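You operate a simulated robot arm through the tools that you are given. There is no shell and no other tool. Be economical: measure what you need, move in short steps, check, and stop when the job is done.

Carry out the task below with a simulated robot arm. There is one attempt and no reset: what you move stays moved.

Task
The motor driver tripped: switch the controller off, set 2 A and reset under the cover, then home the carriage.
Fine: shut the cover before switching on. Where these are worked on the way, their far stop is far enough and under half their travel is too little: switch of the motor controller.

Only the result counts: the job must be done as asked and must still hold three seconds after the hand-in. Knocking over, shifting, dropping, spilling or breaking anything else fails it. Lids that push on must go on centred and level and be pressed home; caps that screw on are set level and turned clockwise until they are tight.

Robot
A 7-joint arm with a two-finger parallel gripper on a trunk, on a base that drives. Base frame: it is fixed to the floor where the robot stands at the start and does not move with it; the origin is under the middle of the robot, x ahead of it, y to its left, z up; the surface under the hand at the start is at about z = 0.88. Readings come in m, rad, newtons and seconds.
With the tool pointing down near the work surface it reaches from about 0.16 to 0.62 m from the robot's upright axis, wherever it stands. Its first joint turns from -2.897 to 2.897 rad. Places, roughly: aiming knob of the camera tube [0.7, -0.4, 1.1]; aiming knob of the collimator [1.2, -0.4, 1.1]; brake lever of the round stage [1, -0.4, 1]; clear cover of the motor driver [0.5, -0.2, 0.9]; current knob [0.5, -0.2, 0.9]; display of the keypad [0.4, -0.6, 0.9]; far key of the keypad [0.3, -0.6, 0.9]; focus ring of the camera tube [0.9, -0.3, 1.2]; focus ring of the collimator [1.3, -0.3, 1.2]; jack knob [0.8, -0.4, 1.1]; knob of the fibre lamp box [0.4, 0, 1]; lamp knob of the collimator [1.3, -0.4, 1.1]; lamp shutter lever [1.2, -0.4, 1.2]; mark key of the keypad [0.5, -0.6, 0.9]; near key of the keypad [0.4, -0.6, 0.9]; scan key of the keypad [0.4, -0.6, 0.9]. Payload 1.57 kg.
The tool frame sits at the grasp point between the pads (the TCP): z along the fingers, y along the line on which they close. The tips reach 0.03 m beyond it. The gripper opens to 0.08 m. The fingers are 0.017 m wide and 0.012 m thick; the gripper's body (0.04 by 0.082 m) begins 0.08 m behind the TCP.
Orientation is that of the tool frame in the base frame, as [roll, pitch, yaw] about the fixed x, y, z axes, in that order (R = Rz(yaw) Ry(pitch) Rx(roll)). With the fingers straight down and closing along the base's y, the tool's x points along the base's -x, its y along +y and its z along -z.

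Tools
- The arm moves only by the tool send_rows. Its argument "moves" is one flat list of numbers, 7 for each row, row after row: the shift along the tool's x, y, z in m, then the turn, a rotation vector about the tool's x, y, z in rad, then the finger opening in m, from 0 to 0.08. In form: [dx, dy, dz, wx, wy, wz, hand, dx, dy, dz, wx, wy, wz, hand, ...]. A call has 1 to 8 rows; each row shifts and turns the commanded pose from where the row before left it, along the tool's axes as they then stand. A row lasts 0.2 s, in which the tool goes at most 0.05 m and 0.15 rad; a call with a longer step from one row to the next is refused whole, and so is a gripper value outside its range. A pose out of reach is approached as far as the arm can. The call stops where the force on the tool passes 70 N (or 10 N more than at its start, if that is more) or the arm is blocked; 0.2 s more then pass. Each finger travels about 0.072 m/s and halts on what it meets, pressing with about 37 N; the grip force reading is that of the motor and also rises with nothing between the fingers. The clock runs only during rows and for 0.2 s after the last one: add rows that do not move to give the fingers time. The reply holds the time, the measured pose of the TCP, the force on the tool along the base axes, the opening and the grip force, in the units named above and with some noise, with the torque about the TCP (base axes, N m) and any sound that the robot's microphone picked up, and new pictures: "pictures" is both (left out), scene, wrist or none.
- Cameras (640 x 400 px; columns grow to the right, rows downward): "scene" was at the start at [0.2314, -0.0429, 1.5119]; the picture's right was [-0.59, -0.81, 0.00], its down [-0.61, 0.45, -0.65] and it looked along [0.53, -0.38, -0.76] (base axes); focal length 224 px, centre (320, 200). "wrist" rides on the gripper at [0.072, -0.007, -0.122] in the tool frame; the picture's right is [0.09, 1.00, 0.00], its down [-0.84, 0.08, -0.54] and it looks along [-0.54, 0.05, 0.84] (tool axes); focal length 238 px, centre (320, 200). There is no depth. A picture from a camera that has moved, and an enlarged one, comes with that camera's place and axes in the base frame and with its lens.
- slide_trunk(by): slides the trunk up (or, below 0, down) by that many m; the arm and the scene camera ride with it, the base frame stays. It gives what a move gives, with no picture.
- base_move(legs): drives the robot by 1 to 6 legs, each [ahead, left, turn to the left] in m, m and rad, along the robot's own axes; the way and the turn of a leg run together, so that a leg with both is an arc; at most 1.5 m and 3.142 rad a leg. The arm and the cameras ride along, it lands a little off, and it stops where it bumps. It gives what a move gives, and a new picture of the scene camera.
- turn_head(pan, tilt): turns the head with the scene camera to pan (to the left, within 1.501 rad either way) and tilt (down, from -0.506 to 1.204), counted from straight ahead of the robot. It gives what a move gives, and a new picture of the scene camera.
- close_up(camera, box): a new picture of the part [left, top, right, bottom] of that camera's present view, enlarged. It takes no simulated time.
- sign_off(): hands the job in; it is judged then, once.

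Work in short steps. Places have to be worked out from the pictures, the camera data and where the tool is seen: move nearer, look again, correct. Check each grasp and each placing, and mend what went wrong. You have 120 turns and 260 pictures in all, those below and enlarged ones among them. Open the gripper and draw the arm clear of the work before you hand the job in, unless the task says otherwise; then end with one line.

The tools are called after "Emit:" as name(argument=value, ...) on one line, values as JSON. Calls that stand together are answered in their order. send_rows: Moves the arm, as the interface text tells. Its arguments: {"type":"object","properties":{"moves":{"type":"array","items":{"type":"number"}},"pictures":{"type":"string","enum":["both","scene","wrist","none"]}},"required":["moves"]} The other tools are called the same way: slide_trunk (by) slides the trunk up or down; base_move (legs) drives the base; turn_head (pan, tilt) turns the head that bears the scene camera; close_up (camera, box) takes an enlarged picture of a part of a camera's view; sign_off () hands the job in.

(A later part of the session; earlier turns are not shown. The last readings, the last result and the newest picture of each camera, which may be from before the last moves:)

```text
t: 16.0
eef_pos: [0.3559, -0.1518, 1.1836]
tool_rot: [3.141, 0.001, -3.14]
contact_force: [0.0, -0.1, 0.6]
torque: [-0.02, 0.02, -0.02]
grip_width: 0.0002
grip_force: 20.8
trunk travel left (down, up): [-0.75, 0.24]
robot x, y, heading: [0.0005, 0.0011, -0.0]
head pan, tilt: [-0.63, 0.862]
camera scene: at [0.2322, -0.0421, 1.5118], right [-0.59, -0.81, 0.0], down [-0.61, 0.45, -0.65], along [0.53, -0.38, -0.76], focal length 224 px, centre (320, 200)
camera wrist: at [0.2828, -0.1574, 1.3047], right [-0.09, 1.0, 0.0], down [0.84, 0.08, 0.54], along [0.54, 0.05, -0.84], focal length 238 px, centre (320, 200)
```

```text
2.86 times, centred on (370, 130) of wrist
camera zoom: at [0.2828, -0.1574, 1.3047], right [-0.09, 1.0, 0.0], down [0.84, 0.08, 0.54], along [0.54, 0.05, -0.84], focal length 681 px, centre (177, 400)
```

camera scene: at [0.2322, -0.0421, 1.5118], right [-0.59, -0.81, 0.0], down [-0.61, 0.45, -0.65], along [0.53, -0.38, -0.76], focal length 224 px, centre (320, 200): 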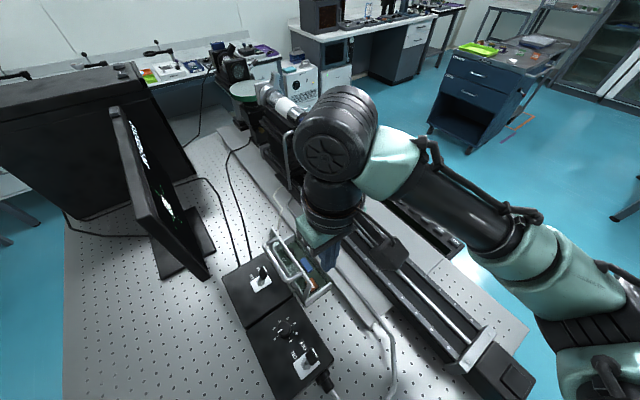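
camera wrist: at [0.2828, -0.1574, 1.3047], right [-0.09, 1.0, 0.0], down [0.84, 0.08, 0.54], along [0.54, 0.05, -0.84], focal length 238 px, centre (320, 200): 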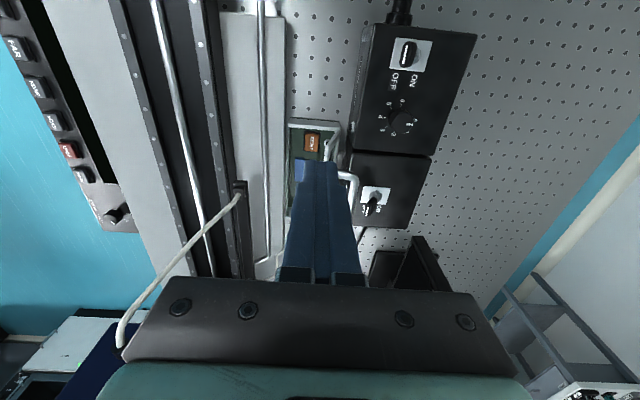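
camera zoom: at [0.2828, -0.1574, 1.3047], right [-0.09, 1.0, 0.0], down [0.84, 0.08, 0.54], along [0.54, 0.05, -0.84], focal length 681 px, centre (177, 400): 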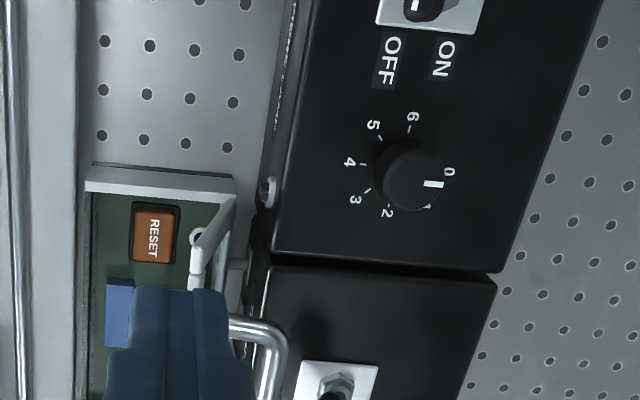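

Lid stands at ~73° and the switch is still OFF. For clearance, I'll nudge the lid from inside to near vertical with the closed fingers.

Emit:
send_rows(moves=[-0.0323, -0.013, 0.021, 0, 0, 0, 0, -0.0323, -0.013, 0.021, 0, 0, 0, 0, -0.0323, -0.013, 0.021, 0, 0, 0, 0, -0.0323, -0.013, 0.021, 0, 0, 0, 0, 0, 0, 0.05, 0, 0, 0, 0, 0, 0, 0.05, 0, 0, 0, 0, 0, 0, 0, 0, 0, 0, 0])

Emit:
close_up(camera="scene", box=[220, 210, 350, 300])

Emit:
close_up(camera="wrist", box=[270, 60, 470, 200])

```text
t: 17.6
eef_pos: [0.4832, -0.2036, 1.0009]
tool_rot: [-3.142, 0.001, 3.14]
contact_force: [-0.4, 0.1, 0.1]
torque: [-0.01, -0.01, 0.02]
grip_width: 0.0
grip_force: 21.5
trunk travel left (down, up): [-0.75, 0.24]
robot x, y, heading: [-0.0044, -0.0008, -0.0]
head pan, tilt: [-0.63, 0.862]
camera scene: at [0.2311, -0.0429, 1.5119], right [-0.59, -0.81, 0.0], down [-0.61, 0.45, -0.65], along [0.53, -0.38, -0.76], focal length 224 px, centre (320, 200)
camera wrist: at [0.4112, -0.21, 1.1214], right [-0.09, 1.0, 0.0], down [0.84, 0.08, 0.54], along [0.54, 0.05, -0.84], focal length 238 px, centre (320, 200)
```

scene: 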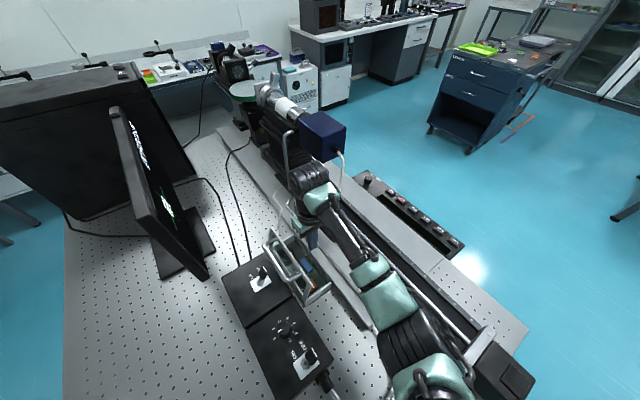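
wrist: 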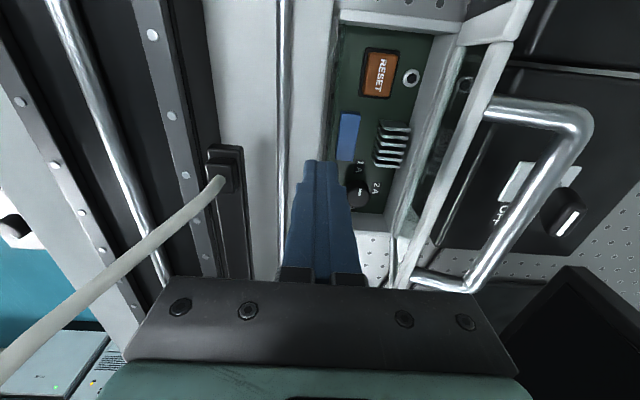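

```text
4.44 times, centred on (285, 255) of scene
camera zoom: at [0.2311, -0.0429, 1.5119], right [-0.59, -0.81, 0.0], down [-0.61, 0.45, -0.65], along [0.53, -0.38, -0.76], focal length 996 px, centre (476, -44)
```

zoom: 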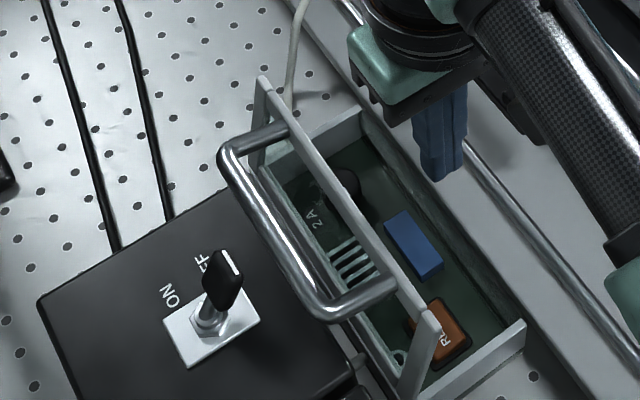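

```text
2.86 times, centred on (370, 130) of wrist
camera zoom: at [0.4112, -0.21, 1.1214], right [-0.09, 1.0, 0.0], down [0.84, 0.08, 0.54], along [0.54, 0.05, -0.84], focal length 681 px, centre (177, 400)
```

zoom: 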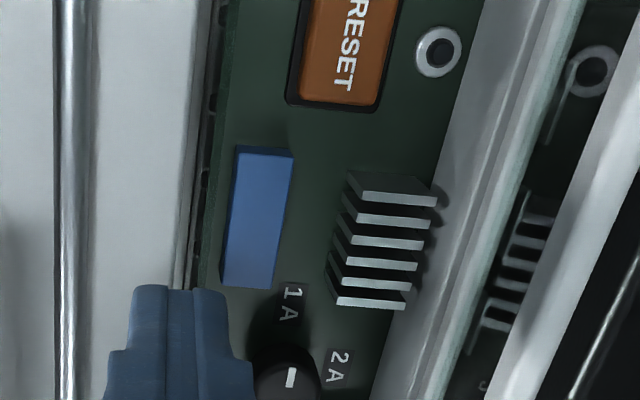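

Clear view of the board. Push the lid with the finger's +y side toward vertical.

Emit:
send_rows(moves=[0, 0.03, 0, 0, 0, 0, 0, 0, 0.02, 0, 0, 0, 0, 0, 0, 0.01, 0, 0, 0, 0, 0, 0, 0.01, 0, 0, 0, 0, 0, 0, 0.0, 0, 0, 0, 0, 0])

Emit:
close_up(camera="scene", box=[220, 210, 350, 300])

```text
t: 18.8
eef_pos: [0.4846, -0.1361, 0.9993]
tool_rot: [3.141, 0.002, 3.137]
contact_force: [0.2, -9.3, 1.2]
torque: [0.16, 0.02, 0.04]
grip_width: 0.0
grip_force: 21.5
trunk travel left (down, up): [-0.75, 0.24]
robot x, y, heading: [-0.0019, -0.0005, -0.006]
head pan, tilt: [-0.63, 0.862]
camera scene: at [0.2315, -0.0441, 1.5118], right [-0.59, -0.81, 0.0], down [-0.61, 0.45, -0.65], along [0.53, -0.38, -0.76], focal length 224 px, centre (320, 200)
camera wrist: at [0.4116, -0.1421, 1.1222], right [-0.09, 1.0, 0.0], down [0.84, 0.07, 0.54], along [0.54, 0.05, -0.84], focal length 238 px, centre (320, 200)
```

scene: 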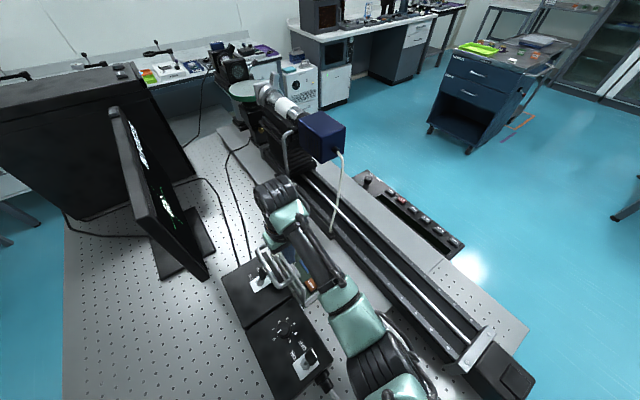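
wrist: 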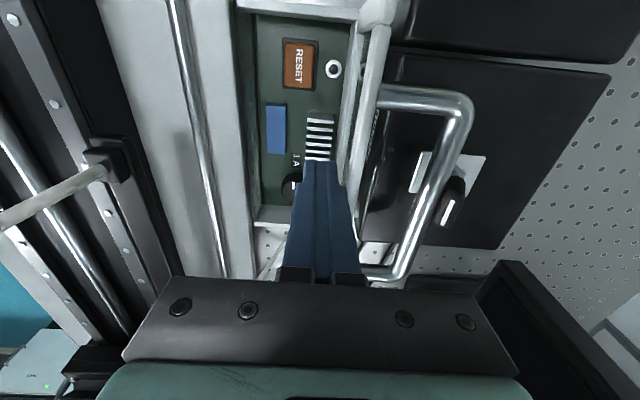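

```text
4.44 times, centred on (285, 255) of scene
camera zoom: at [0.2315, -0.0441, 1.5118], right [-0.59, -0.81, 0.0], down [-0.61, 0.45, -0.65], along [0.53, -0.38, -0.76], focal length 996 px, centre (476, -44)
```

zoom: 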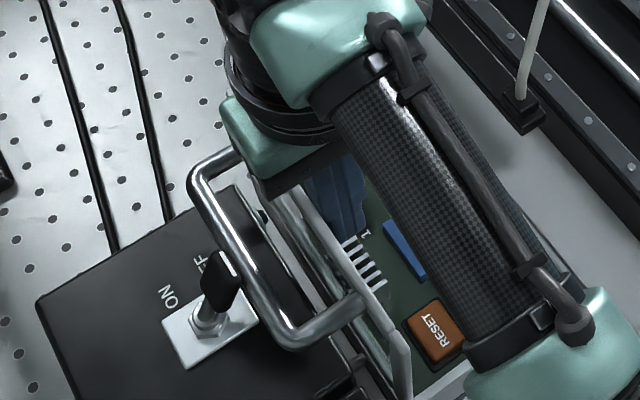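

Lid now around 84°, toggle untouched. Back off to -y and forward to get a clear view of the current knob.

Emit:
send_rows(moves=[0, -0.035, 0, 0, 0, 0, 0, -0.02, -0.035, -0.02, 0, 0, 0, 0, -0.03, 0, -0.01, 0, 0, 0, 0, 0, 0, 0, 0, 0, 0, 0])

Emit:
close_up(camera="wrist", box=[300, 30, 440, 160])

Emit:
close_up(camera="scene", box=[240, 210, 350, 300])

```text
t: 19.8
eef_pos: [0.5337, -0.2033, 1.0303]
tool_rot: [-3.141, 0.001, 3.141]
contact_force: [0.1, -0.1, 0.6]
torque: [-0.01, 0.01, -0.02]
grip_width: 0.0003
grip_force: 21.1
trunk travel left (down, up): [-0.75, 0.24]
robot x, y, heading: [0.0019, -0.001, 0.0]
head pan, tilt: [-0.63, 0.862]
camera scene: at [0.231, -0.0433, 1.5119], right [-0.59, -0.81, 0.0], down [-0.61, 0.45, -0.65], along [0.53, -0.38, -0.76], focal length 224 px, centre (320, 200)
camera wrist: at [0.4612, -0.2101, 1.1522], right [-0.09, 1.0, 0.0], down [0.84, 0.08, 0.54], along [0.54, 0.05, -0.84], focal length 238 px, centre (320, 200)
```

scene: 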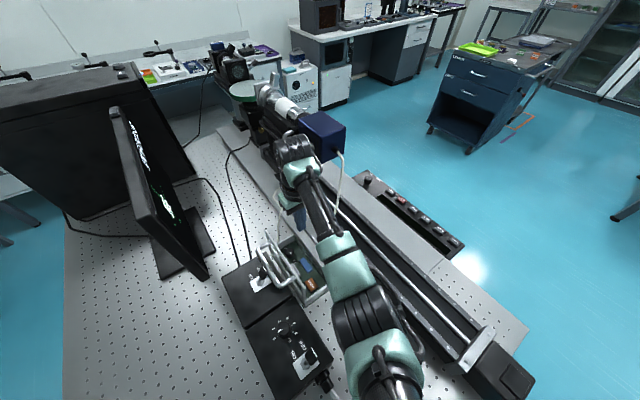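
wrist: 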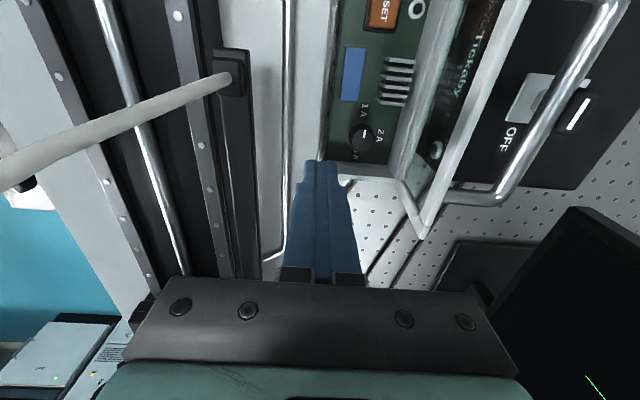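

```text
3.08 times, centred on (370, 95) of wrist
camera zoom: at [0.4612, -0.2101, 1.1522], right [-0.09, 1.0, 0.0], down [0.84, 0.08, 0.54], along [0.54, 0.05, -0.84], focal length 733 px, centre (166, 523)
```

zoom: 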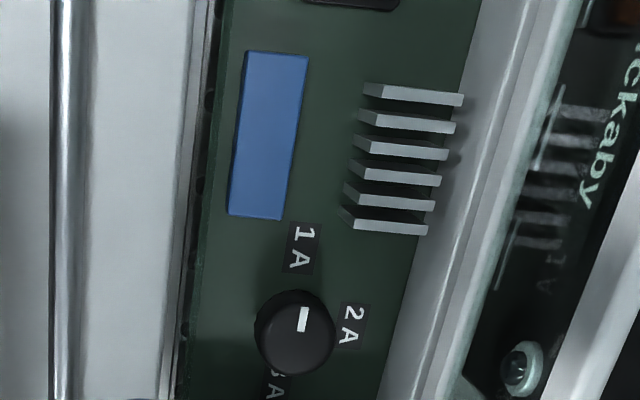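

```text
4.44 times, centred on (295, 255) of scene
camera zoom: at [0.231, -0.0433, 1.5119], right [-0.59, -0.81, 0.0], down [-0.61, 0.45, -0.65], along [0.53, -0.38, -0.76], focal length 996 px, centre (431, -44)
```

zoom: 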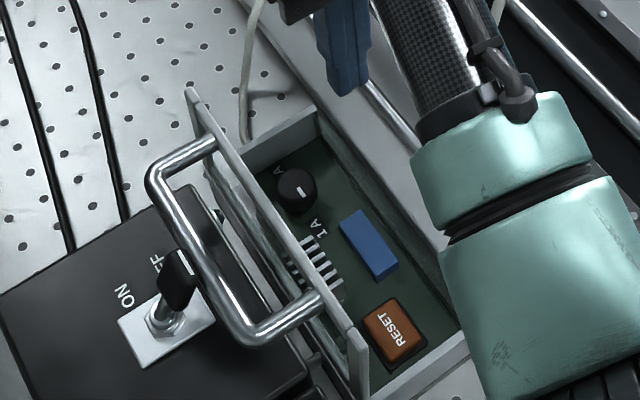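

Knob points at 1 A (toward -x); 2 A is a quarter turn clockwise (+y). I zoom in to measure the clearance to the far wall of the box.

Emit:
close_up(camera="wrist", box=[320, 90, 420, 190])

Emit:
close_up(camera="scene", box=[270, 225, 330, 275])

```text
4.00 times, centred on (370, 140) of wrist
camera zoom: at [0.4612, -0.2101, 1.1522], right [-0.09, 1.0, 0.0], down [0.84, 0.08, 0.54], along [0.54, 0.05, -0.84], focal length 953 px, centre (120, 440)
```

zoom: 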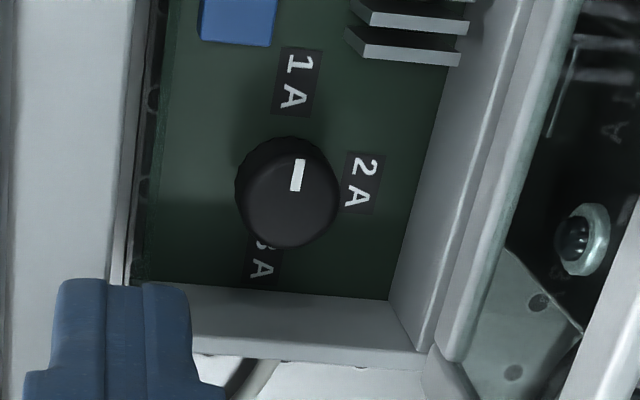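

```text
8.00 times, centred on (300, 250) of scene
camera zoom: at [0.231, -0.0433, 1.5119], right [-0.59, -0.81, 0.0], down [-0.61, 0.45, -0.65], along [0.53, -0.38, -0.76], focal length 1793 px, centre (480, -200)
```

zoom: 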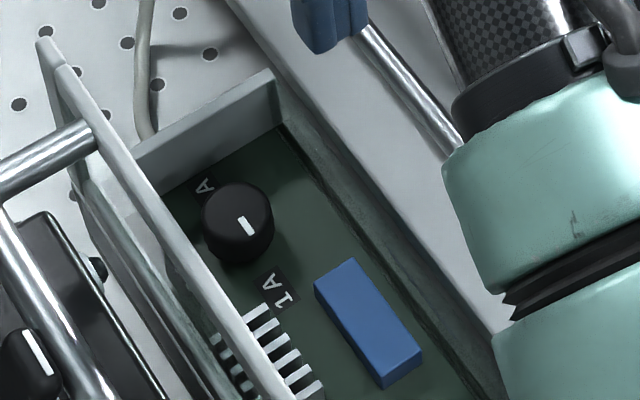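

Board sits at z≈0.886, knob centre ≈(0.540,-0.157), top ≈0.90. To keep the gripper body clear of the lid I'll grip it closing along x, with a slight lean to -y; first rise over the knob, tilt and yaw.

Emit:
send_rows(moves=[-0.003, 0.023, -0.03, -0.05, 0, 0, 0.0, -0.003, 0.023, -0.02, -0.05, 0, 0, 0.0, 0, 0, 0, 0, 0, -0.14, 0.0, 0, 0, 0, 0, 0, -0.14, 0.02, 0, 0, 0, 0, 0, -0.14, 0.036, 0, 0, 0, 0, 0, -0.14, 0.036, 0, 0, 0, 0, 0, -0.14, 0.036, 0, 0, 0, 0, 0, -0.14, 0.036], pictures="none")

Emit:
send_rows(moves=[0, 0, 0, 0, 0, -0.14, 0.036, 0, 0, 0, 0, 0, -0.14, 0.036, 0, 0, 0, 0, 0, -0.14, 0.036, 0, 0, 0, 0, 0, -0.14, 0.036, 0, 0, 0, 0, 0, -0.14, 0.036, 0, 0, 0, 0, 0, 0, 0.036])

```text
t: 21.6
eef_pos: [0.5404, -0.1598, 1.082]
tool_rot: [3.074, 0.075, -2.302]
contact_force: [0.8, 0.1, -0.4]
torque: [-0.01, -0.01, -0.01]
grip_width: 0.0364
grip_force: 0.0
trunk travel left (down, up): [-0.75, 0.24]
robot x, y, heading: [-0.0015, -0.0011, -0.005]
head pan, tilt: [-0.63, 0.862]
```

```text
t: 23.0
eef_pos: [0.541, -0.1604, 1.0806]
tool_rot: [3.139, 0.099, -1.602]
contact_force: [0.1, -0.1, 0.0]
torque: [-0.01, 0.04, 0.0]
grip_width: 0.036
grip_force: 0.0
trunk travel left (down, up): [-0.75, 0.24]
robot x, y, heading: [0.0009, 0.0016, 0.0]
head pan, tilt: [-0.63, 0.862]
camera scene: at [0.2314, -0.0428, 1.5119], right [-0.59, -0.81, 0.0], down [-0.61, 0.45, -0.65], along [0.53, -0.38, -0.76], focal length 224 px, centre (320, 200)
camera wrist: at [0.5439, -0.2429, 1.1957], right [-1.0, -0.06, -0.01], down [-0.05, 0.78, 0.62], along [-0.03, 0.62, -0.78], focal length 238 px, centre (320, 200)
```

scene: 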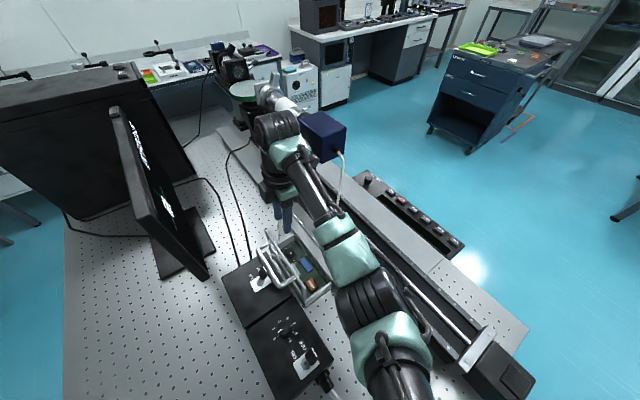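
wrist: 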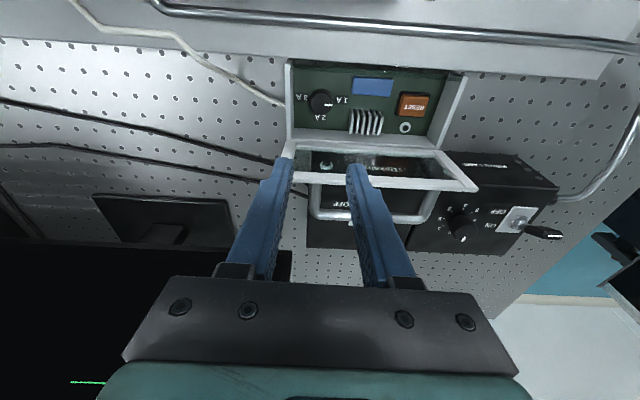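

Excellent view: knob at (0.541,-0.1575), 2 A straight toward +y. Rotate another -22° and descend most of the way.

Emit:
send_rows(moves=[0, 0, 0, 0, 0, -0.13, 0.036, 0, 0, 0, 0, 0, -0.13, 0.036, 0, 0, 0, 0, 0, -0.13, 0.036, 0.0037, 0.0015, 0.0398, 0, 0, 0, 0.036, 0.0037, 0.0015, 0.0398, 0, 0, 0, 0.036, 0.0037, 0.0015, 0.0398, 0, 0, 0, 0.036, 0, 0, 0, 0, 0, 0, 0.036])

Emit:
close_up(camera="wrist", box=[240, 80, 440, 220])

```text
t: 24.6
eef_pos: [0.54, -0.1595, 0.9616]
tool_rot: [-3.106, 0.094, -1.211]
contact_force: [-0.1, -0.2, -1.2]
torque: [0.03, -0.04, 0.03]
grip_width: 0.036
grip_force: 0.0
trunk travel left (down, up): [-0.75, 0.24]
robot x, y, heading: [0.0053, -0.0026, 0.001]
head pan, tilt: [-0.63, 0.862]
camera scene: at [0.2312, -0.0429, 1.5119], right [-0.59, -0.81, 0.0], down [-0.61, 0.45, -0.65], along [0.53, -0.38, -0.76], focal length 224 px, centre (320, 200)
camera wrist: at [0.5704, -0.2357, 1.0757], right [-0.9, -0.43, -0.05], down [-0.37, 0.7, 0.61], along [-0.23, 0.57, -0.79], focal length 238 px, centre (320, 200)
```

scene: 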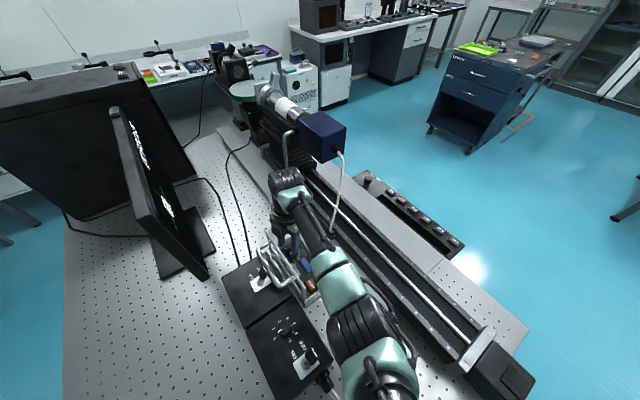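
wrist: 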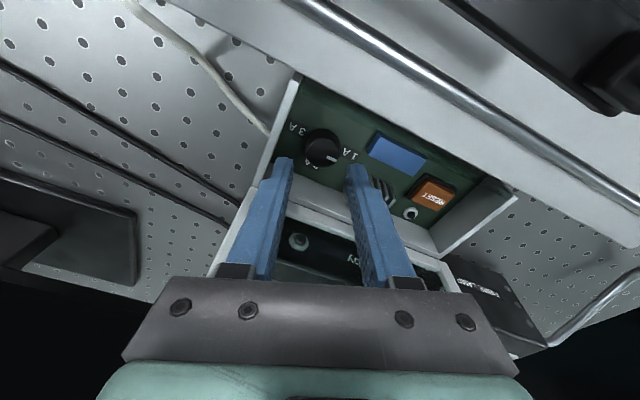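

```text
2.86 times, centred on (340, 150) of wrist
camera zoom: at [0.5704, -0.2357, 1.0757], right [-0.9, -0.43, -0.05], down [-0.37, 0.7, 0.61], along [-0.23, 0.57, -0.79], focal length 681 px, centre (263, 343)
```

zoom: 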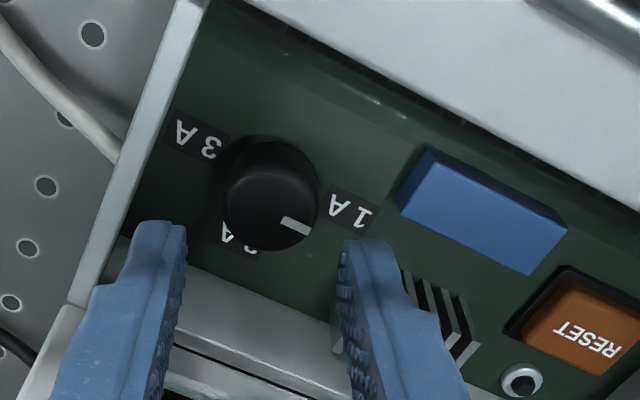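

Knob is centred between fingertips. Narrow to 31 mm and descend the last 37 mm, then close.

Emit:
send_rows(moves=[0, 0, 0, 0, 0, 0, 0.031, 0.0018, 0.0007, 0.019, 0, 0, 0, 0.031, 0.0017, 0.0007, 0.018, 0, 0, 0, 0.031, 0, 0, 0, 0, 0, 0, 0.031], pictures="none")

Emit:
close_up(camera="wrist", box=[240, 80, 440, 220])

```text
t: 25.6
eef_pos: [0.5404, -0.1598, 0.9241]
tool_rot: [-3.106, 0.093, -1.211]
contact_force: [-0.6, -0.3, 0.5]
torque: [0.01, 0.01, 0.01]
grip_width: 0.0312
grip_force: 0.1
trunk travel left (down, up): [-0.75, 0.24]
robot x, y, heading: [0.0018, 0.0012, 0.001]
head pan, tilt: [-0.63, 0.862]
```

```text
2.86 times, centred on (340, 150) of wrist
camera zoom: at [0.5705, -0.2364, 1.0385], right [-0.9, -0.43, -0.04], down [-0.37, 0.7, 0.61], along [-0.23, 0.57, -0.79], focal length 681 px, centre (263, 343)
```

zoom: 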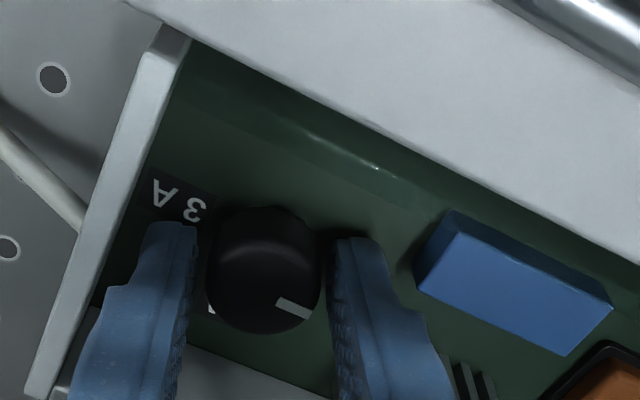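

Fingers straddle the knob. Close and turn 45° clockwise (seen from above).

Emit:
send_rows(moves=[0, 0, 0, 0, 0, 0, 0.015, 0, 0, 0, 0, 0, 0, 0.0, 0, 0, 0, 0, 0, 0.131, 0.0, 0, 0, 0, 0, 0, 0.131, 0.0, 0, 0, 0, 0, 0, 0.131, 0.0, 0, 0, 0, 0, 0, 0.131, 0.0, 0, 0, 0, 0, 0, 0.131, 0.0, 0, 0, 0, 0, 0, 0.131, 0.0])

Emit:
close_up(camera="wrist", box=[240, 80, 440, 220])

```text
t: 27.4
eef_pos: [0.5397, -0.1599, 0.9253]
tool_rot: [3.1, 0.093, -2.003]
contact_force: [1.7, -2.6, -6.5]
torque: [0.5, -1.22, 0.03]
grip_width: 0.0264
grip_force: 37.1
trunk travel left (down, up): [-0.75, 0.24]
robot x, y, heading: [-0.0006, -0.0002, 0.003]
head pan, tilt: [-0.63, 0.862]
camera scene: at [0.2322, -0.0433, 1.5117], right [-0.59, -0.81, 0.0], down [-0.61, 0.45, -0.65], along [0.53, -0.38, -0.76], focal length 224 px, centre (320, 200)
camera wrist: at [0.5154, -0.2396, 1.0385], right [-0.94, 0.33, 0.03], down [0.28, 0.73, 0.62], along [0.18, 0.59, -0.78], focal length 238 px, centre (320, 200)
```

scene: 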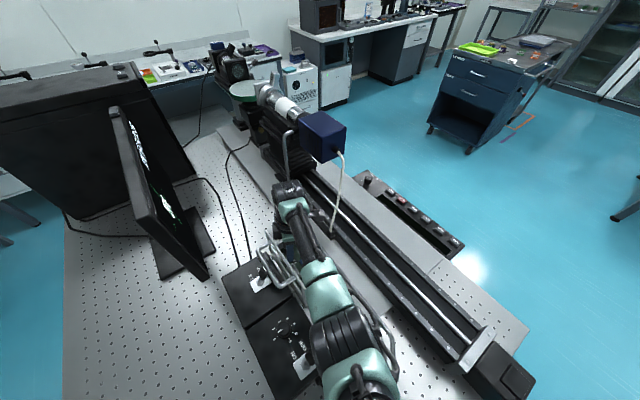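
wrist: 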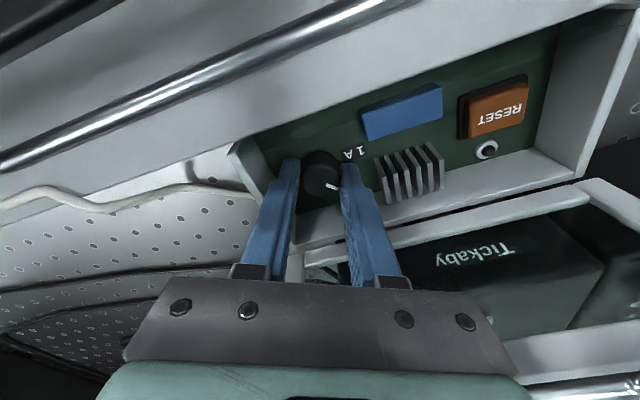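

```text
2.86 times, centred on (340, 150) of wrist
camera zoom: at [0.5154, -0.2396, 1.0385], right [-0.94, 0.33, 0.03], down [0.28, 0.73, 0.62], along [0.18, 0.59, -0.78], focal length 681 px, centre (263, 343)
```

zoom: 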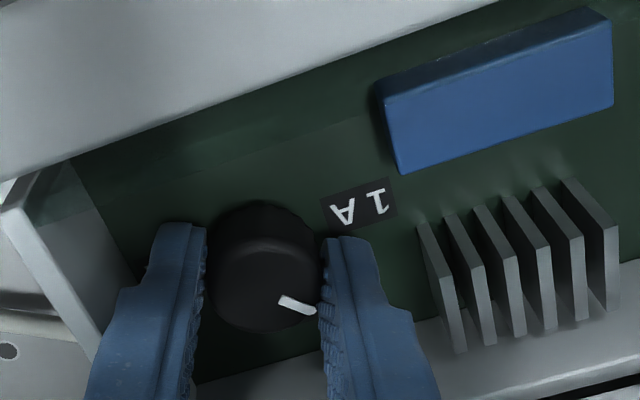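

The knob turned with the hand by 45°. Open, turn the hand back, regrip.

Emit:
send_rows(moves=[0, 0, 0, 0, 0, 0, 0.031, 0, 0, 0, 0, 0, 0, 0.031, 0, 0, 0, 0, 0, -0.131, 0.031, 0, 0, 0, 0, 0, -0.131, 0.031, 0, 0, 0, 0, 0, -0.131, 0.031, 0, 0, 0, 0, 0, -0.131, 0.031, 0, 0, 0, 0, 0, -0.131, 0.031, 0, 0, 0, 0, 0, -0.131, 0.031], pictures="none")

Emit:
close_up(camera="wrist", box=[240, 80, 440, 220])

```text
t: 29.2
eef_pos: [0.5385, -0.1601, 0.925]
tool_rot: [-3.104, 0.092, -1.207]
contact_force: [0.1, 1.1, 0.3]
torque: [0.06, -0.02, -0.02]
grip_width: 0.0312
grip_force: 0.0
trunk travel left (down, up): [-0.75, 0.24]
robot x, y, heading: [-0.0007, 0.0005, 0.001]
head pan, tilt: [-0.63, 0.862]
```

```text
2.86 times, centred on (340, 150) of wrist
camera zoom: at [0.5705, -0.2359, 1.0394], right [-0.9, -0.44, -0.05], down [-0.37, 0.7, 0.61], along [-0.24, 0.57, -0.79], focal length 681 px, centre (263, 343)
```

zoom: 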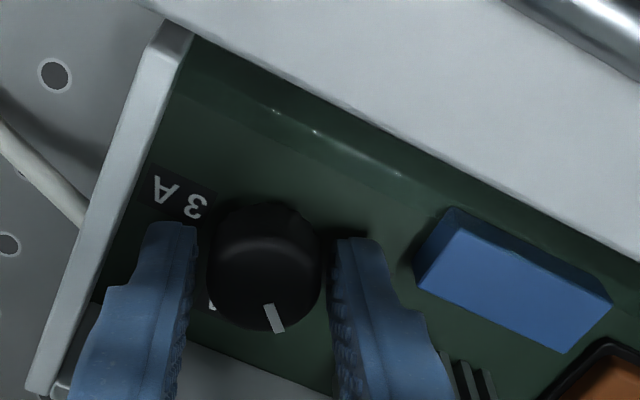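

Pointer is now halfway. Repeat the 45° turn.

Emit:
send_rows(moves=[0, 0, 0, 0, 0, 0, 0.015, 0, 0, 0, 0, 0, 0, 0.0, 0, 0, 0, 0, 0, 0.131, 0.0, 0, 0, 0, 0, 0, 0.131, 0.0, 0, 0, 0, 0, 0, 0.131, 0.0, 0, 0, 0, 0, 0, 0.131, 0.0, 0, 0, 0, 0, 0, 0.131, 0.0, 0, 0, 0, 0, 0, 0.131, 0.0], pictures="none")

Emit:
send_rows(moves=[0, 0, 0, 0, 0, 0, 0.031, 0, 0, 0, 0, 0, 0, 0.031, -0.0018, 0.0007, -0.02, 0, 0, 0, 0.031, -0.0037, 0.0015, -0.04, 0, 0, 0, 0.031, -0.0037, 0.0015, -0.04, 0, 0, 0, 0.031, -0.0037, 0.0015, -0.04, 0, 0, -0.13, 0.031, 0, 0, 0, 0, 0, -0.13, 0.031, 0, 0, 0, 0, 0, -0.13, 0.031])

Emit:
close_up(camera="wrist", box=[270, 50, 450, 190])

```text
t: 31.0
eef_pos: [0.5405, -0.1597, 0.9243]
tool_rot: [3.102, 0.091, -2.002]
contact_force: [-0.7, -1.9, -0.5]
torque: [0.51, -1.14, 0.05]
grip_width: 0.0263
grip_force: 36.9
trunk travel left (down, up): [-0.75, 0.24]
robot x, y, heading: [-0.0019, 0.0003, 0.0]
head pan, tilt: [-0.63, 0.862]
```

```text
t: 32.8
eef_pos: [0.5392, -0.1598, 1.0655]
tool_rot: [3.14, 0.1, -1.607]
contact_force: [0.5, -0.4, 0.0]
torque: [0.0, -0.02, -0.02]
grip_width: 0.0312
grip_force: 0.1
trunk travel left (down, up): [-0.75, 0.24]
robot x, y, heading: [0.003, -0.0, 0.0]
head pan, tilt: [-0.63, 0.862]
camera scene: at [0.2313, -0.043, 1.5119], right [-0.59, -0.81, 0.0], down [-0.61, 0.45, -0.65], along [0.53, -0.38, -0.76], focal length 224 px, centre (320, 200)
camera wrist: at [0.5432, -0.2437, 1.179], right [-1.0, -0.06, -0.01], down [-0.05, 0.78, 0.62], along [-0.03, 0.62, -0.78], focal length 238 px, centre (320, 200)
```

scene: 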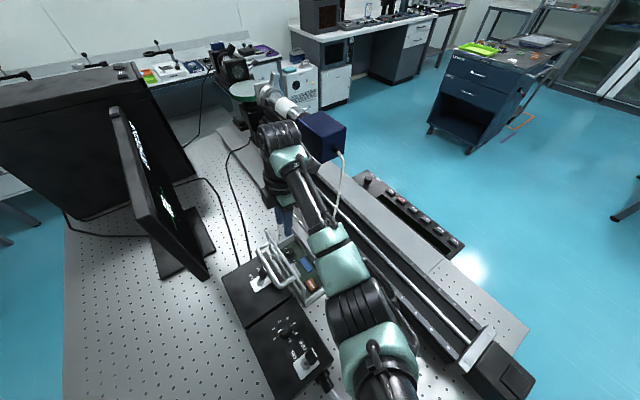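
wrist: 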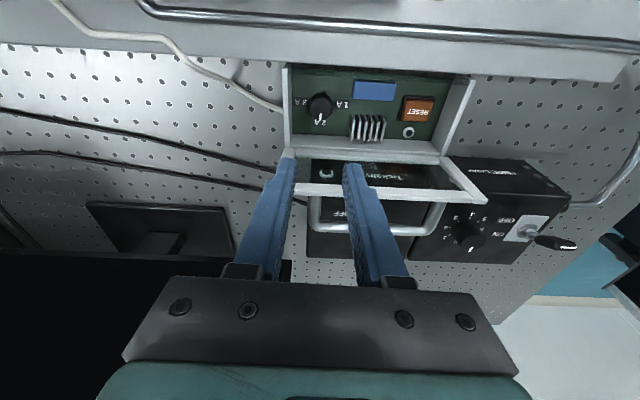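

```text
2.86 times, centred on (360, 120) of wrist
camera zoom: at [0.5432, -0.2437, 1.179], right [-1.0, -0.06, -0.01], down [-0.05, 0.78, 0.62], along [-0.03, 0.62, -0.78], focal length 681 px, centre (206, 429)
```

zoom: 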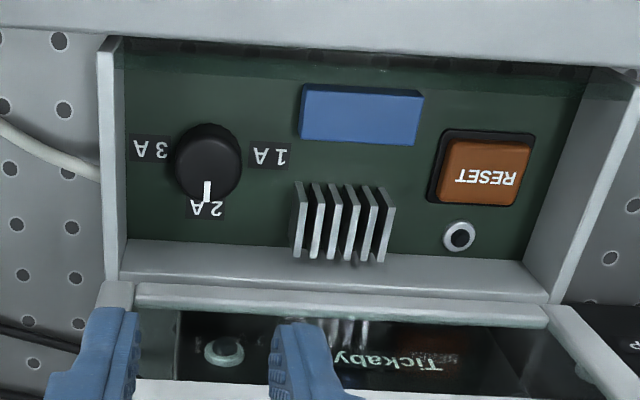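

Knob is exactly at 2 A. RESET is at about (0.430,-0.163); move over it with closed fingers and come down close.

Emit:
send_rows(moves=[0.003, 0.037, 0, 0, 0, 0, 0.01, 0.003, 0.037, 0, 0, 0, 0, 0.0, 0.002, 0.036, 0, 0, 0, 0, 0.0, 0.004, 0, 0.0398, 0, 0, 0, 0, 0.004, 0, 0.0398, 0, 0, 0, 0, 0.003, 0, 0.0298, 0, 0, 0, 0, 0, 0, 0, 0, 0, 0, 0])

Emit:
close_up(camera="wrist", box=[240, 80, 440, 220])

Emit:
close_up(camera="scene", box=[240, 220, 350, 310])

```text
t: 34.4
eef_pos: [0.4298, -0.1645, 0.9552]
tool_rot: [3.14, 0.098, -1.609]
contact_force: [-0.9, 0.3, 0.6]
torque: [-0.01, -0.05, 0.0]
grip_width: 0.0001
grip_force: 21.3
trunk travel left (down, up): [-0.75, 0.24]
robot x, y, heading: [0.0004, -0.0013, -0.0]
head pan, tilt: [-0.63, 0.862]
camera scene: at [0.2314, -0.0429, 1.5119], right [-0.59, -0.81, 0.0], down [-0.61, 0.45, -0.65], along [0.53, -0.38, -0.76], focal length 224 px, centre (320, 200)
camera wrist: at [0.4329, -0.2466, 1.0694], right [-1.0, -0.05, -0.01], down [-0.05, 0.78, 0.62], along [-0.03, 0.62, -0.78], focal length 238 px, centre (320, 200)
```

scene: 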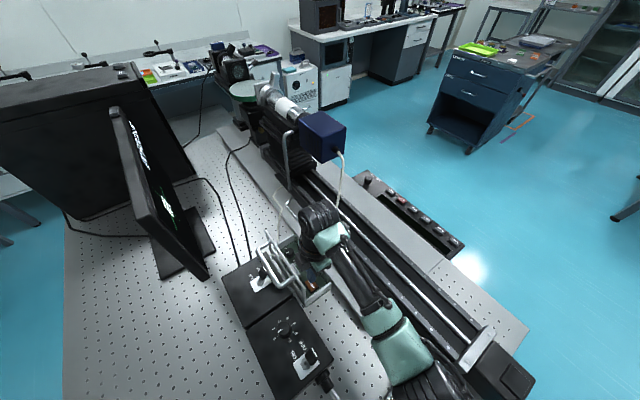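
wrist: 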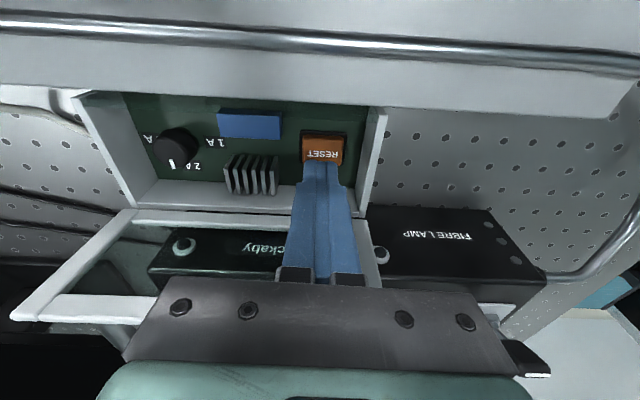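

```text
2.86 times, centred on (340, 150) of wrist
camera zoom: at [0.4329, -0.2466, 1.0694], right [-1.0, -0.05, -0.01], down [-0.05, 0.78, 0.62], along [-0.03, 0.62, -0.78], focal length 681 px, centre (263, 343)
```

zoom: 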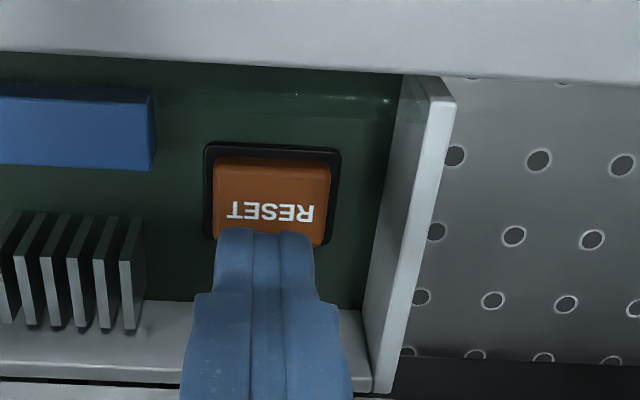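

```text
4.44 times, centred on (295, 265) of scene
camera zoom: at [0.2314, -0.0429, 1.5119], right [-0.59, -0.81, 0.0], down [-0.61, 0.45, -0.65], along [0.53, -0.38, -0.76], focal length 996 px, centre (431, -89)
```

zoom: 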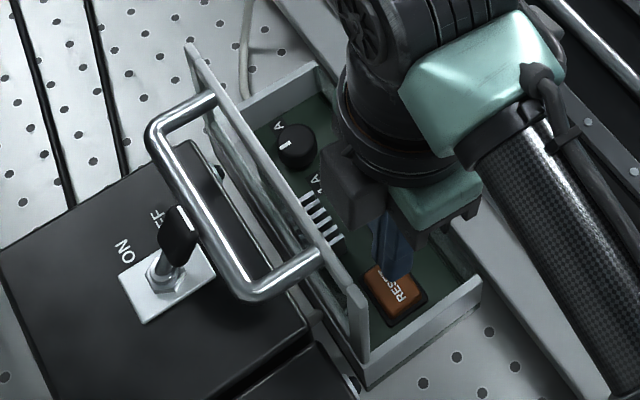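

Tip is over the button. Press down in small steps.

Emit:
send_rows(moves=[0.001, -0.002, 0.014, 0, 0, 0, 0, 0.0004, 0, 0.005, 0, 0, 0, 0, 0.0004, 0, 0.004, 0, 0, 0, 0])

Emit:
close_up(camera="wrist", box=[240, 80, 440, 220])

```text
t: 35.2
eef_pos: [0.4307, -0.163, 0.9327]
tool_rot: [3.139, 0.1, -1.61]
contact_force: [-0.5, 1.0, 0.9]
torque: [-0.02, 0.01, -0.02]
grip_width: 0.0
grip_force: 20.7
trunk travel left (down, up): [-0.75, 0.24]
robot x, y, heading: [-0.0027, -0.0008, -0.002]
head pan, tilt: [-0.63, 0.862]
camera scene: at [0.2315, -0.0428, 1.5119], right [-0.59, -0.81, 0.0], down [-0.61, 0.45, -0.65], along [0.53, -0.38, -0.76], focal length 224 px, centre (320, 200)
camera wrist: at [0.4346, -0.2462, 1.0459], right [-1.0, -0.05, -0.01], down [-0.05, 0.78, 0.62], along [-0.03, 0.62, -0.78], focal length 238 px, centre (320, 200)
```

scene: 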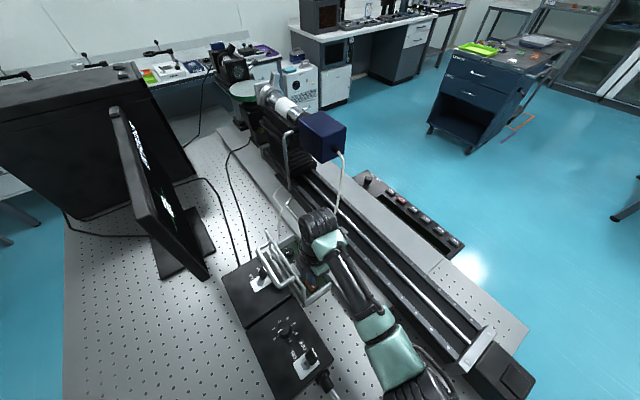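
wrist: 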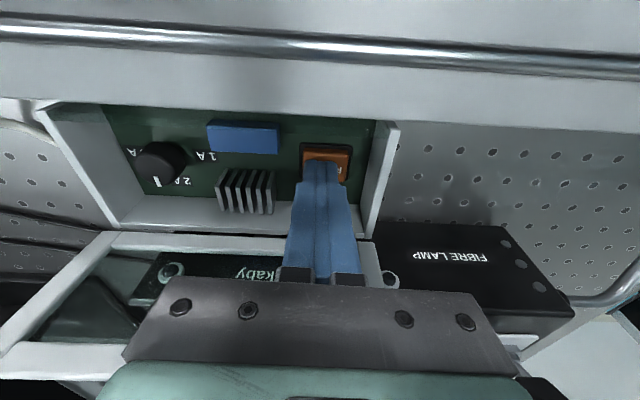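

```text
2.86 times, centred on (340, 150) of wrist
camera zoom: at [0.4346, -0.2462, 1.0459], right [-1.0, -0.05, -0.01], down [-0.05, 0.78, 0.62], along [-0.03, 0.62, -0.78], focal length 681 px, centre (263, 343)
```

zoom: 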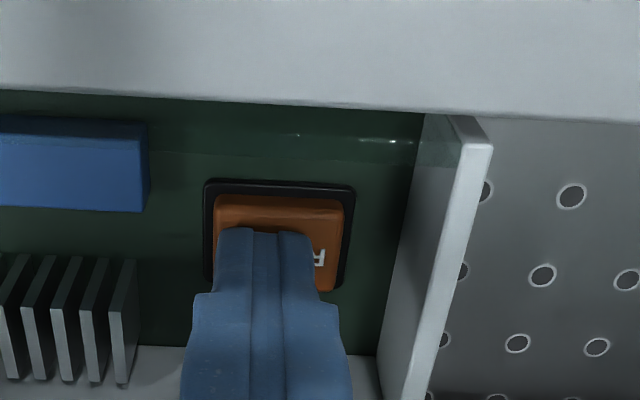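

Not touching yet; shift 4 mm toward -x and press further.

Emit:
send_rows(moves=[0.0004, 0.004, 0.003, 0, 0, 0, 0, 0.0004, 0, 0.003, 0, 0, 0, 0, 0.0004, 0, 0.003, 0, 0, 0, 0], pictures="none")

Emit:
close_up(camera="wrist", box=[240, 80, 440, 220])

```text
t: 36.0
eef_pos: [0.4267, -0.1642, 0.925]
tool_rot: [-3.14, 0.099, -1.608]
contact_force: [0.5, 2.3, 13.4]
torque: [0.03, -0.01, 0.0]
grip_width: 0.0002
grip_force: 21.1
trunk travel left (down, up): [-0.75, 0.24]
robot x, y, heading: [-0.0014, 0.002, 0.002]
head pan, tilt: [-0.63, 0.862]
heard: click
```

```text
2.86 times, centred on (340, 150) of wrist
camera zoom: at [0.43, -0.2464, 1.0381], right [-1.0, -0.05, -0.01], down [-0.05, 0.78, 0.62], along [-0.02, 0.62, -0.78], focal length 681 px, centre (263, 343)
```

zoom: 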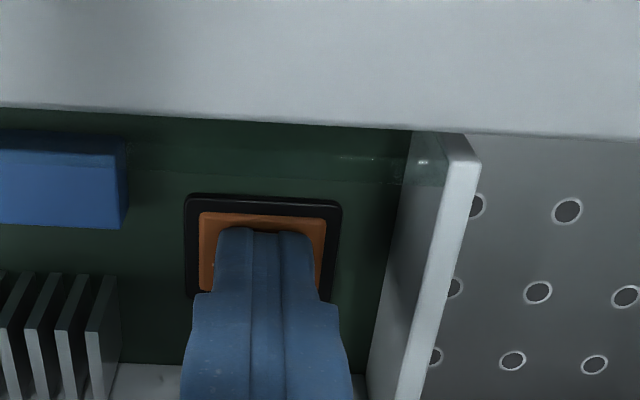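

A click was heard: RESET pressed. Lift straight up and check the RESET and knob.

Emit:
send_rows(moves=[-0.002, 0, -0.02, 0, 0, 0, 0, -0.004, 0, -0.04, 0, 0, 0, 0, -0.004, 0, -0.04, 0, 0, 0, 0, -0.004, 0, -0.04, 0, 0.05, 0, 0, -0.0, 0, -0.04, 0, 0.05, 0, 0, 0, 0, 0, 0, 0, 0, 0])

Emit:
close_up(camera="wrist", box=[220, 80, 440, 220])

Emit:
close_up(camera="scene", box=[340, 170, 480, 260])

```text
t: 37.4
eef_pos: [0.4271, -0.1643, 1.1036]
tool_rot: [3.139, 0.002, -1.609]
contact_force: [-1.1, 0.3, 0.3]
torque: [0.01, -0.02, -0.04]
grip_width: 0.0002
grip_force: 21.6
trunk travel left (down, up): [-0.75, 0.24]
robot x, y, heading: [-0.0015, -0.0024, -0.004]
head pan, tilt: [-0.63, 0.862]
camera scene: at [0.2315, -0.0428, 1.5118], right [-0.59, -0.81, 0.0], down [-0.61, 0.45, -0.65], along [0.53, -0.38, -0.76], focal length 224 px, centre (320, 200)
camera wrist: at [0.4308, -0.2372, 1.2251], right [-1.0, -0.05, 0.0], down [-0.04, 0.84, 0.54], along [-0.03, 0.54, -0.84], focal length 238 px, centre (320, 200)
```

scene: 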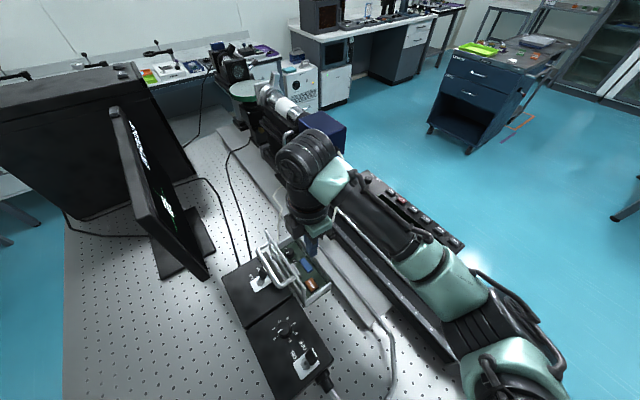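
wrist: 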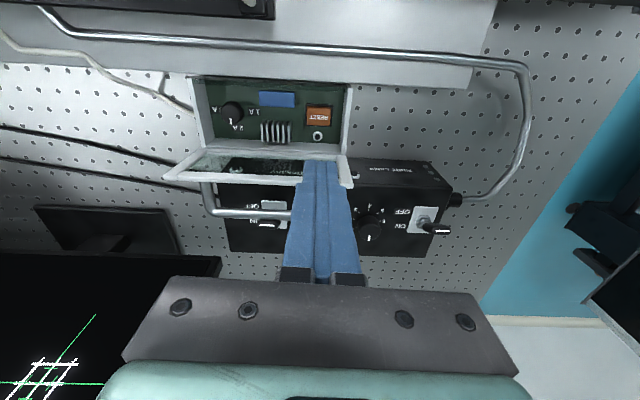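

```text
2.86 times, centred on (330, 150) of wrist
camera zoom: at [0.4308, -0.2372, 1.2251], right [-1.0, -0.05, 0.0], down [-0.04, 0.84, 0.54], along [-0.03, 0.54, -0.84], focal length 681 px, centre (291, 343)
```

zoom: 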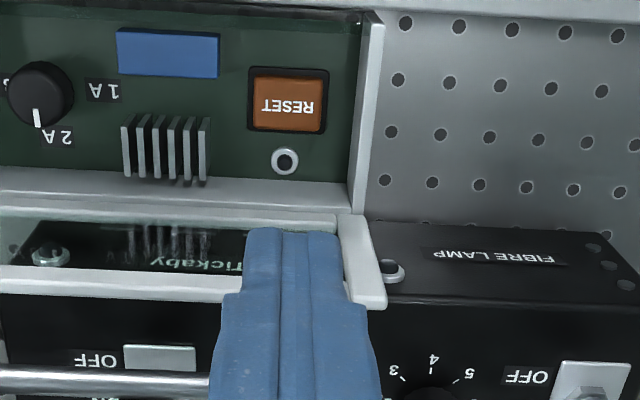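

```text
4.44 times, centred on (410, 215) of scene
camera zoom: at [0.2315, -0.0428, 1.5118], right [-0.59, -0.81, 0.0], down [-0.61, 0.45, -0.65], along [0.53, -0.38, -0.76], focal length 996 px, centre (-80, 133)
```

zoom: 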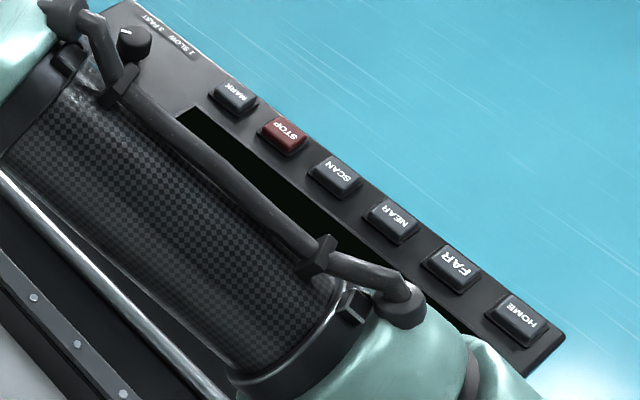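

RESET is back up and knob at 2 A. Now close the cover: go to the +y side of the handle bar (near end, clear of the toggle) and lower beside it.

Emit:
send_rows(moves=[-0.0382, -0.0046, 0, 0, 0, 0, 0, -0.0382, -0.0046, 0, 0, 0, 0, 0, -0.0382, -0.0046, 0, 0, 0, 0, 0, 0, 0, 0.03, 0, 0, 0, 0, 0, 0, 0.02, 0, 0, 0, 0, 0, 0, 0, 0, 0, 0, 0])

Emit:
close_up(camera="wrist", box=[220, 50, 440, 200])

Emit:
close_up(camera="scene", box=[230, 210, 340, 300])

```text
t: 38.8
eef_pos: [0.4457, -0.0512, 1.0525]
tool_rot: [3.14, 0.0, -1.609]
contact_force: [0.0, 0.1, -0.5]
torque: [0.01, 0.01, 0.01]
grip_width: 0.0001
grip_force: 21.6
trunk travel left (down, up): [-0.75, 0.24]
robot x, y, heading: [0.0008, -0.0009, 0.002]
head pan, tilt: [-0.63, 0.862]
camera scene: at [0.2314, -0.043, 1.5119], right [-0.59, -0.81, 0.0], down [-0.61, 0.45, -0.65], along [0.53, -0.38, -0.76], focal length 224 px, centre (320, 200)
camera wrist: at [0.4494, -0.1222, 1.1748], right [-1.0, -0.05, 0.0], down [-0.04, 0.84, 0.54], along [-0.03, 0.54, -0.84], focal length 238 px, centre (320, 200)
```

scene: 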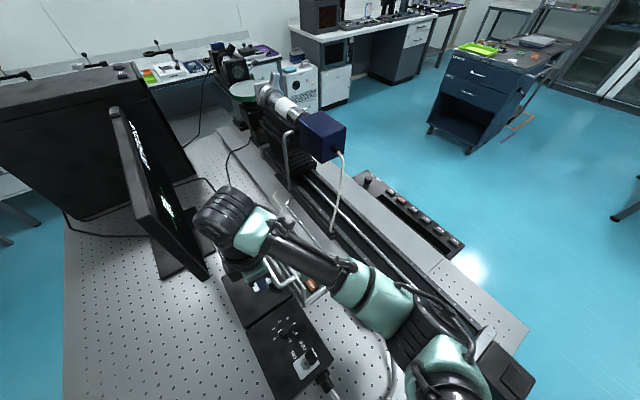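
wrist: 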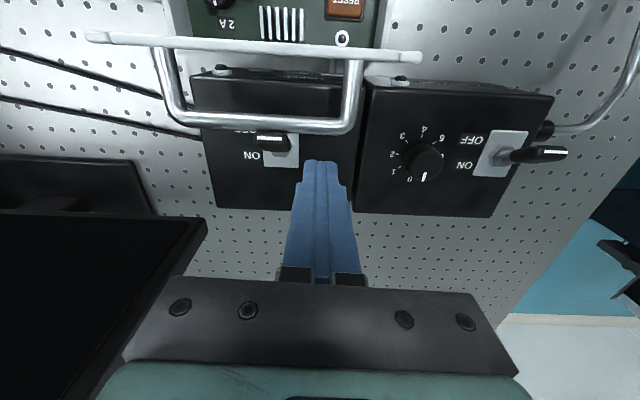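

```text
2.67 times, centred on (330, 125) of wrist
camera zoom: at [0.4494, -0.1222, 1.1748], right [-1.0, -0.05, 0.0], down [-0.04, 0.84, 0.54], along [-0.03, 0.54, -0.84], focal length 636 px, centre (293, 400)
```

zoom: 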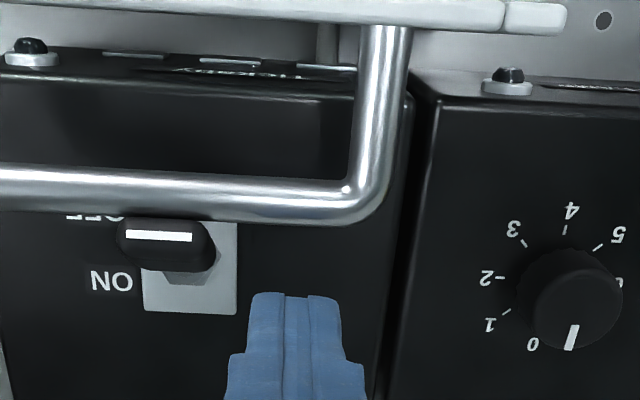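

```text
4.44 times, centred on (285, 255) of scene
camera zoom: at [0.2314, -0.043, 1.5119], right [-0.59, -0.81, 0.0], down [-0.61, 0.45, -0.65], along [0.53, -0.38, -0.76], focal length 996 px, centre (476, -44)
```

zoom: 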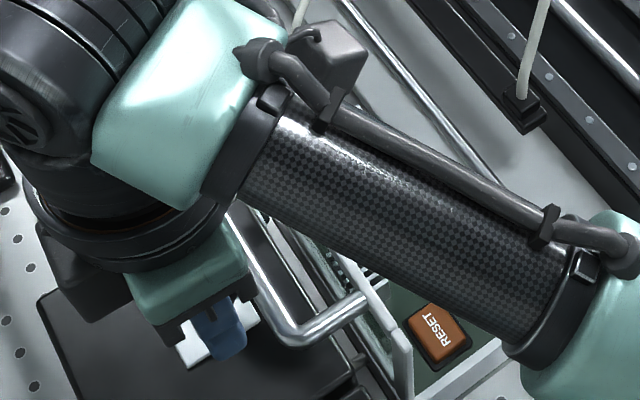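

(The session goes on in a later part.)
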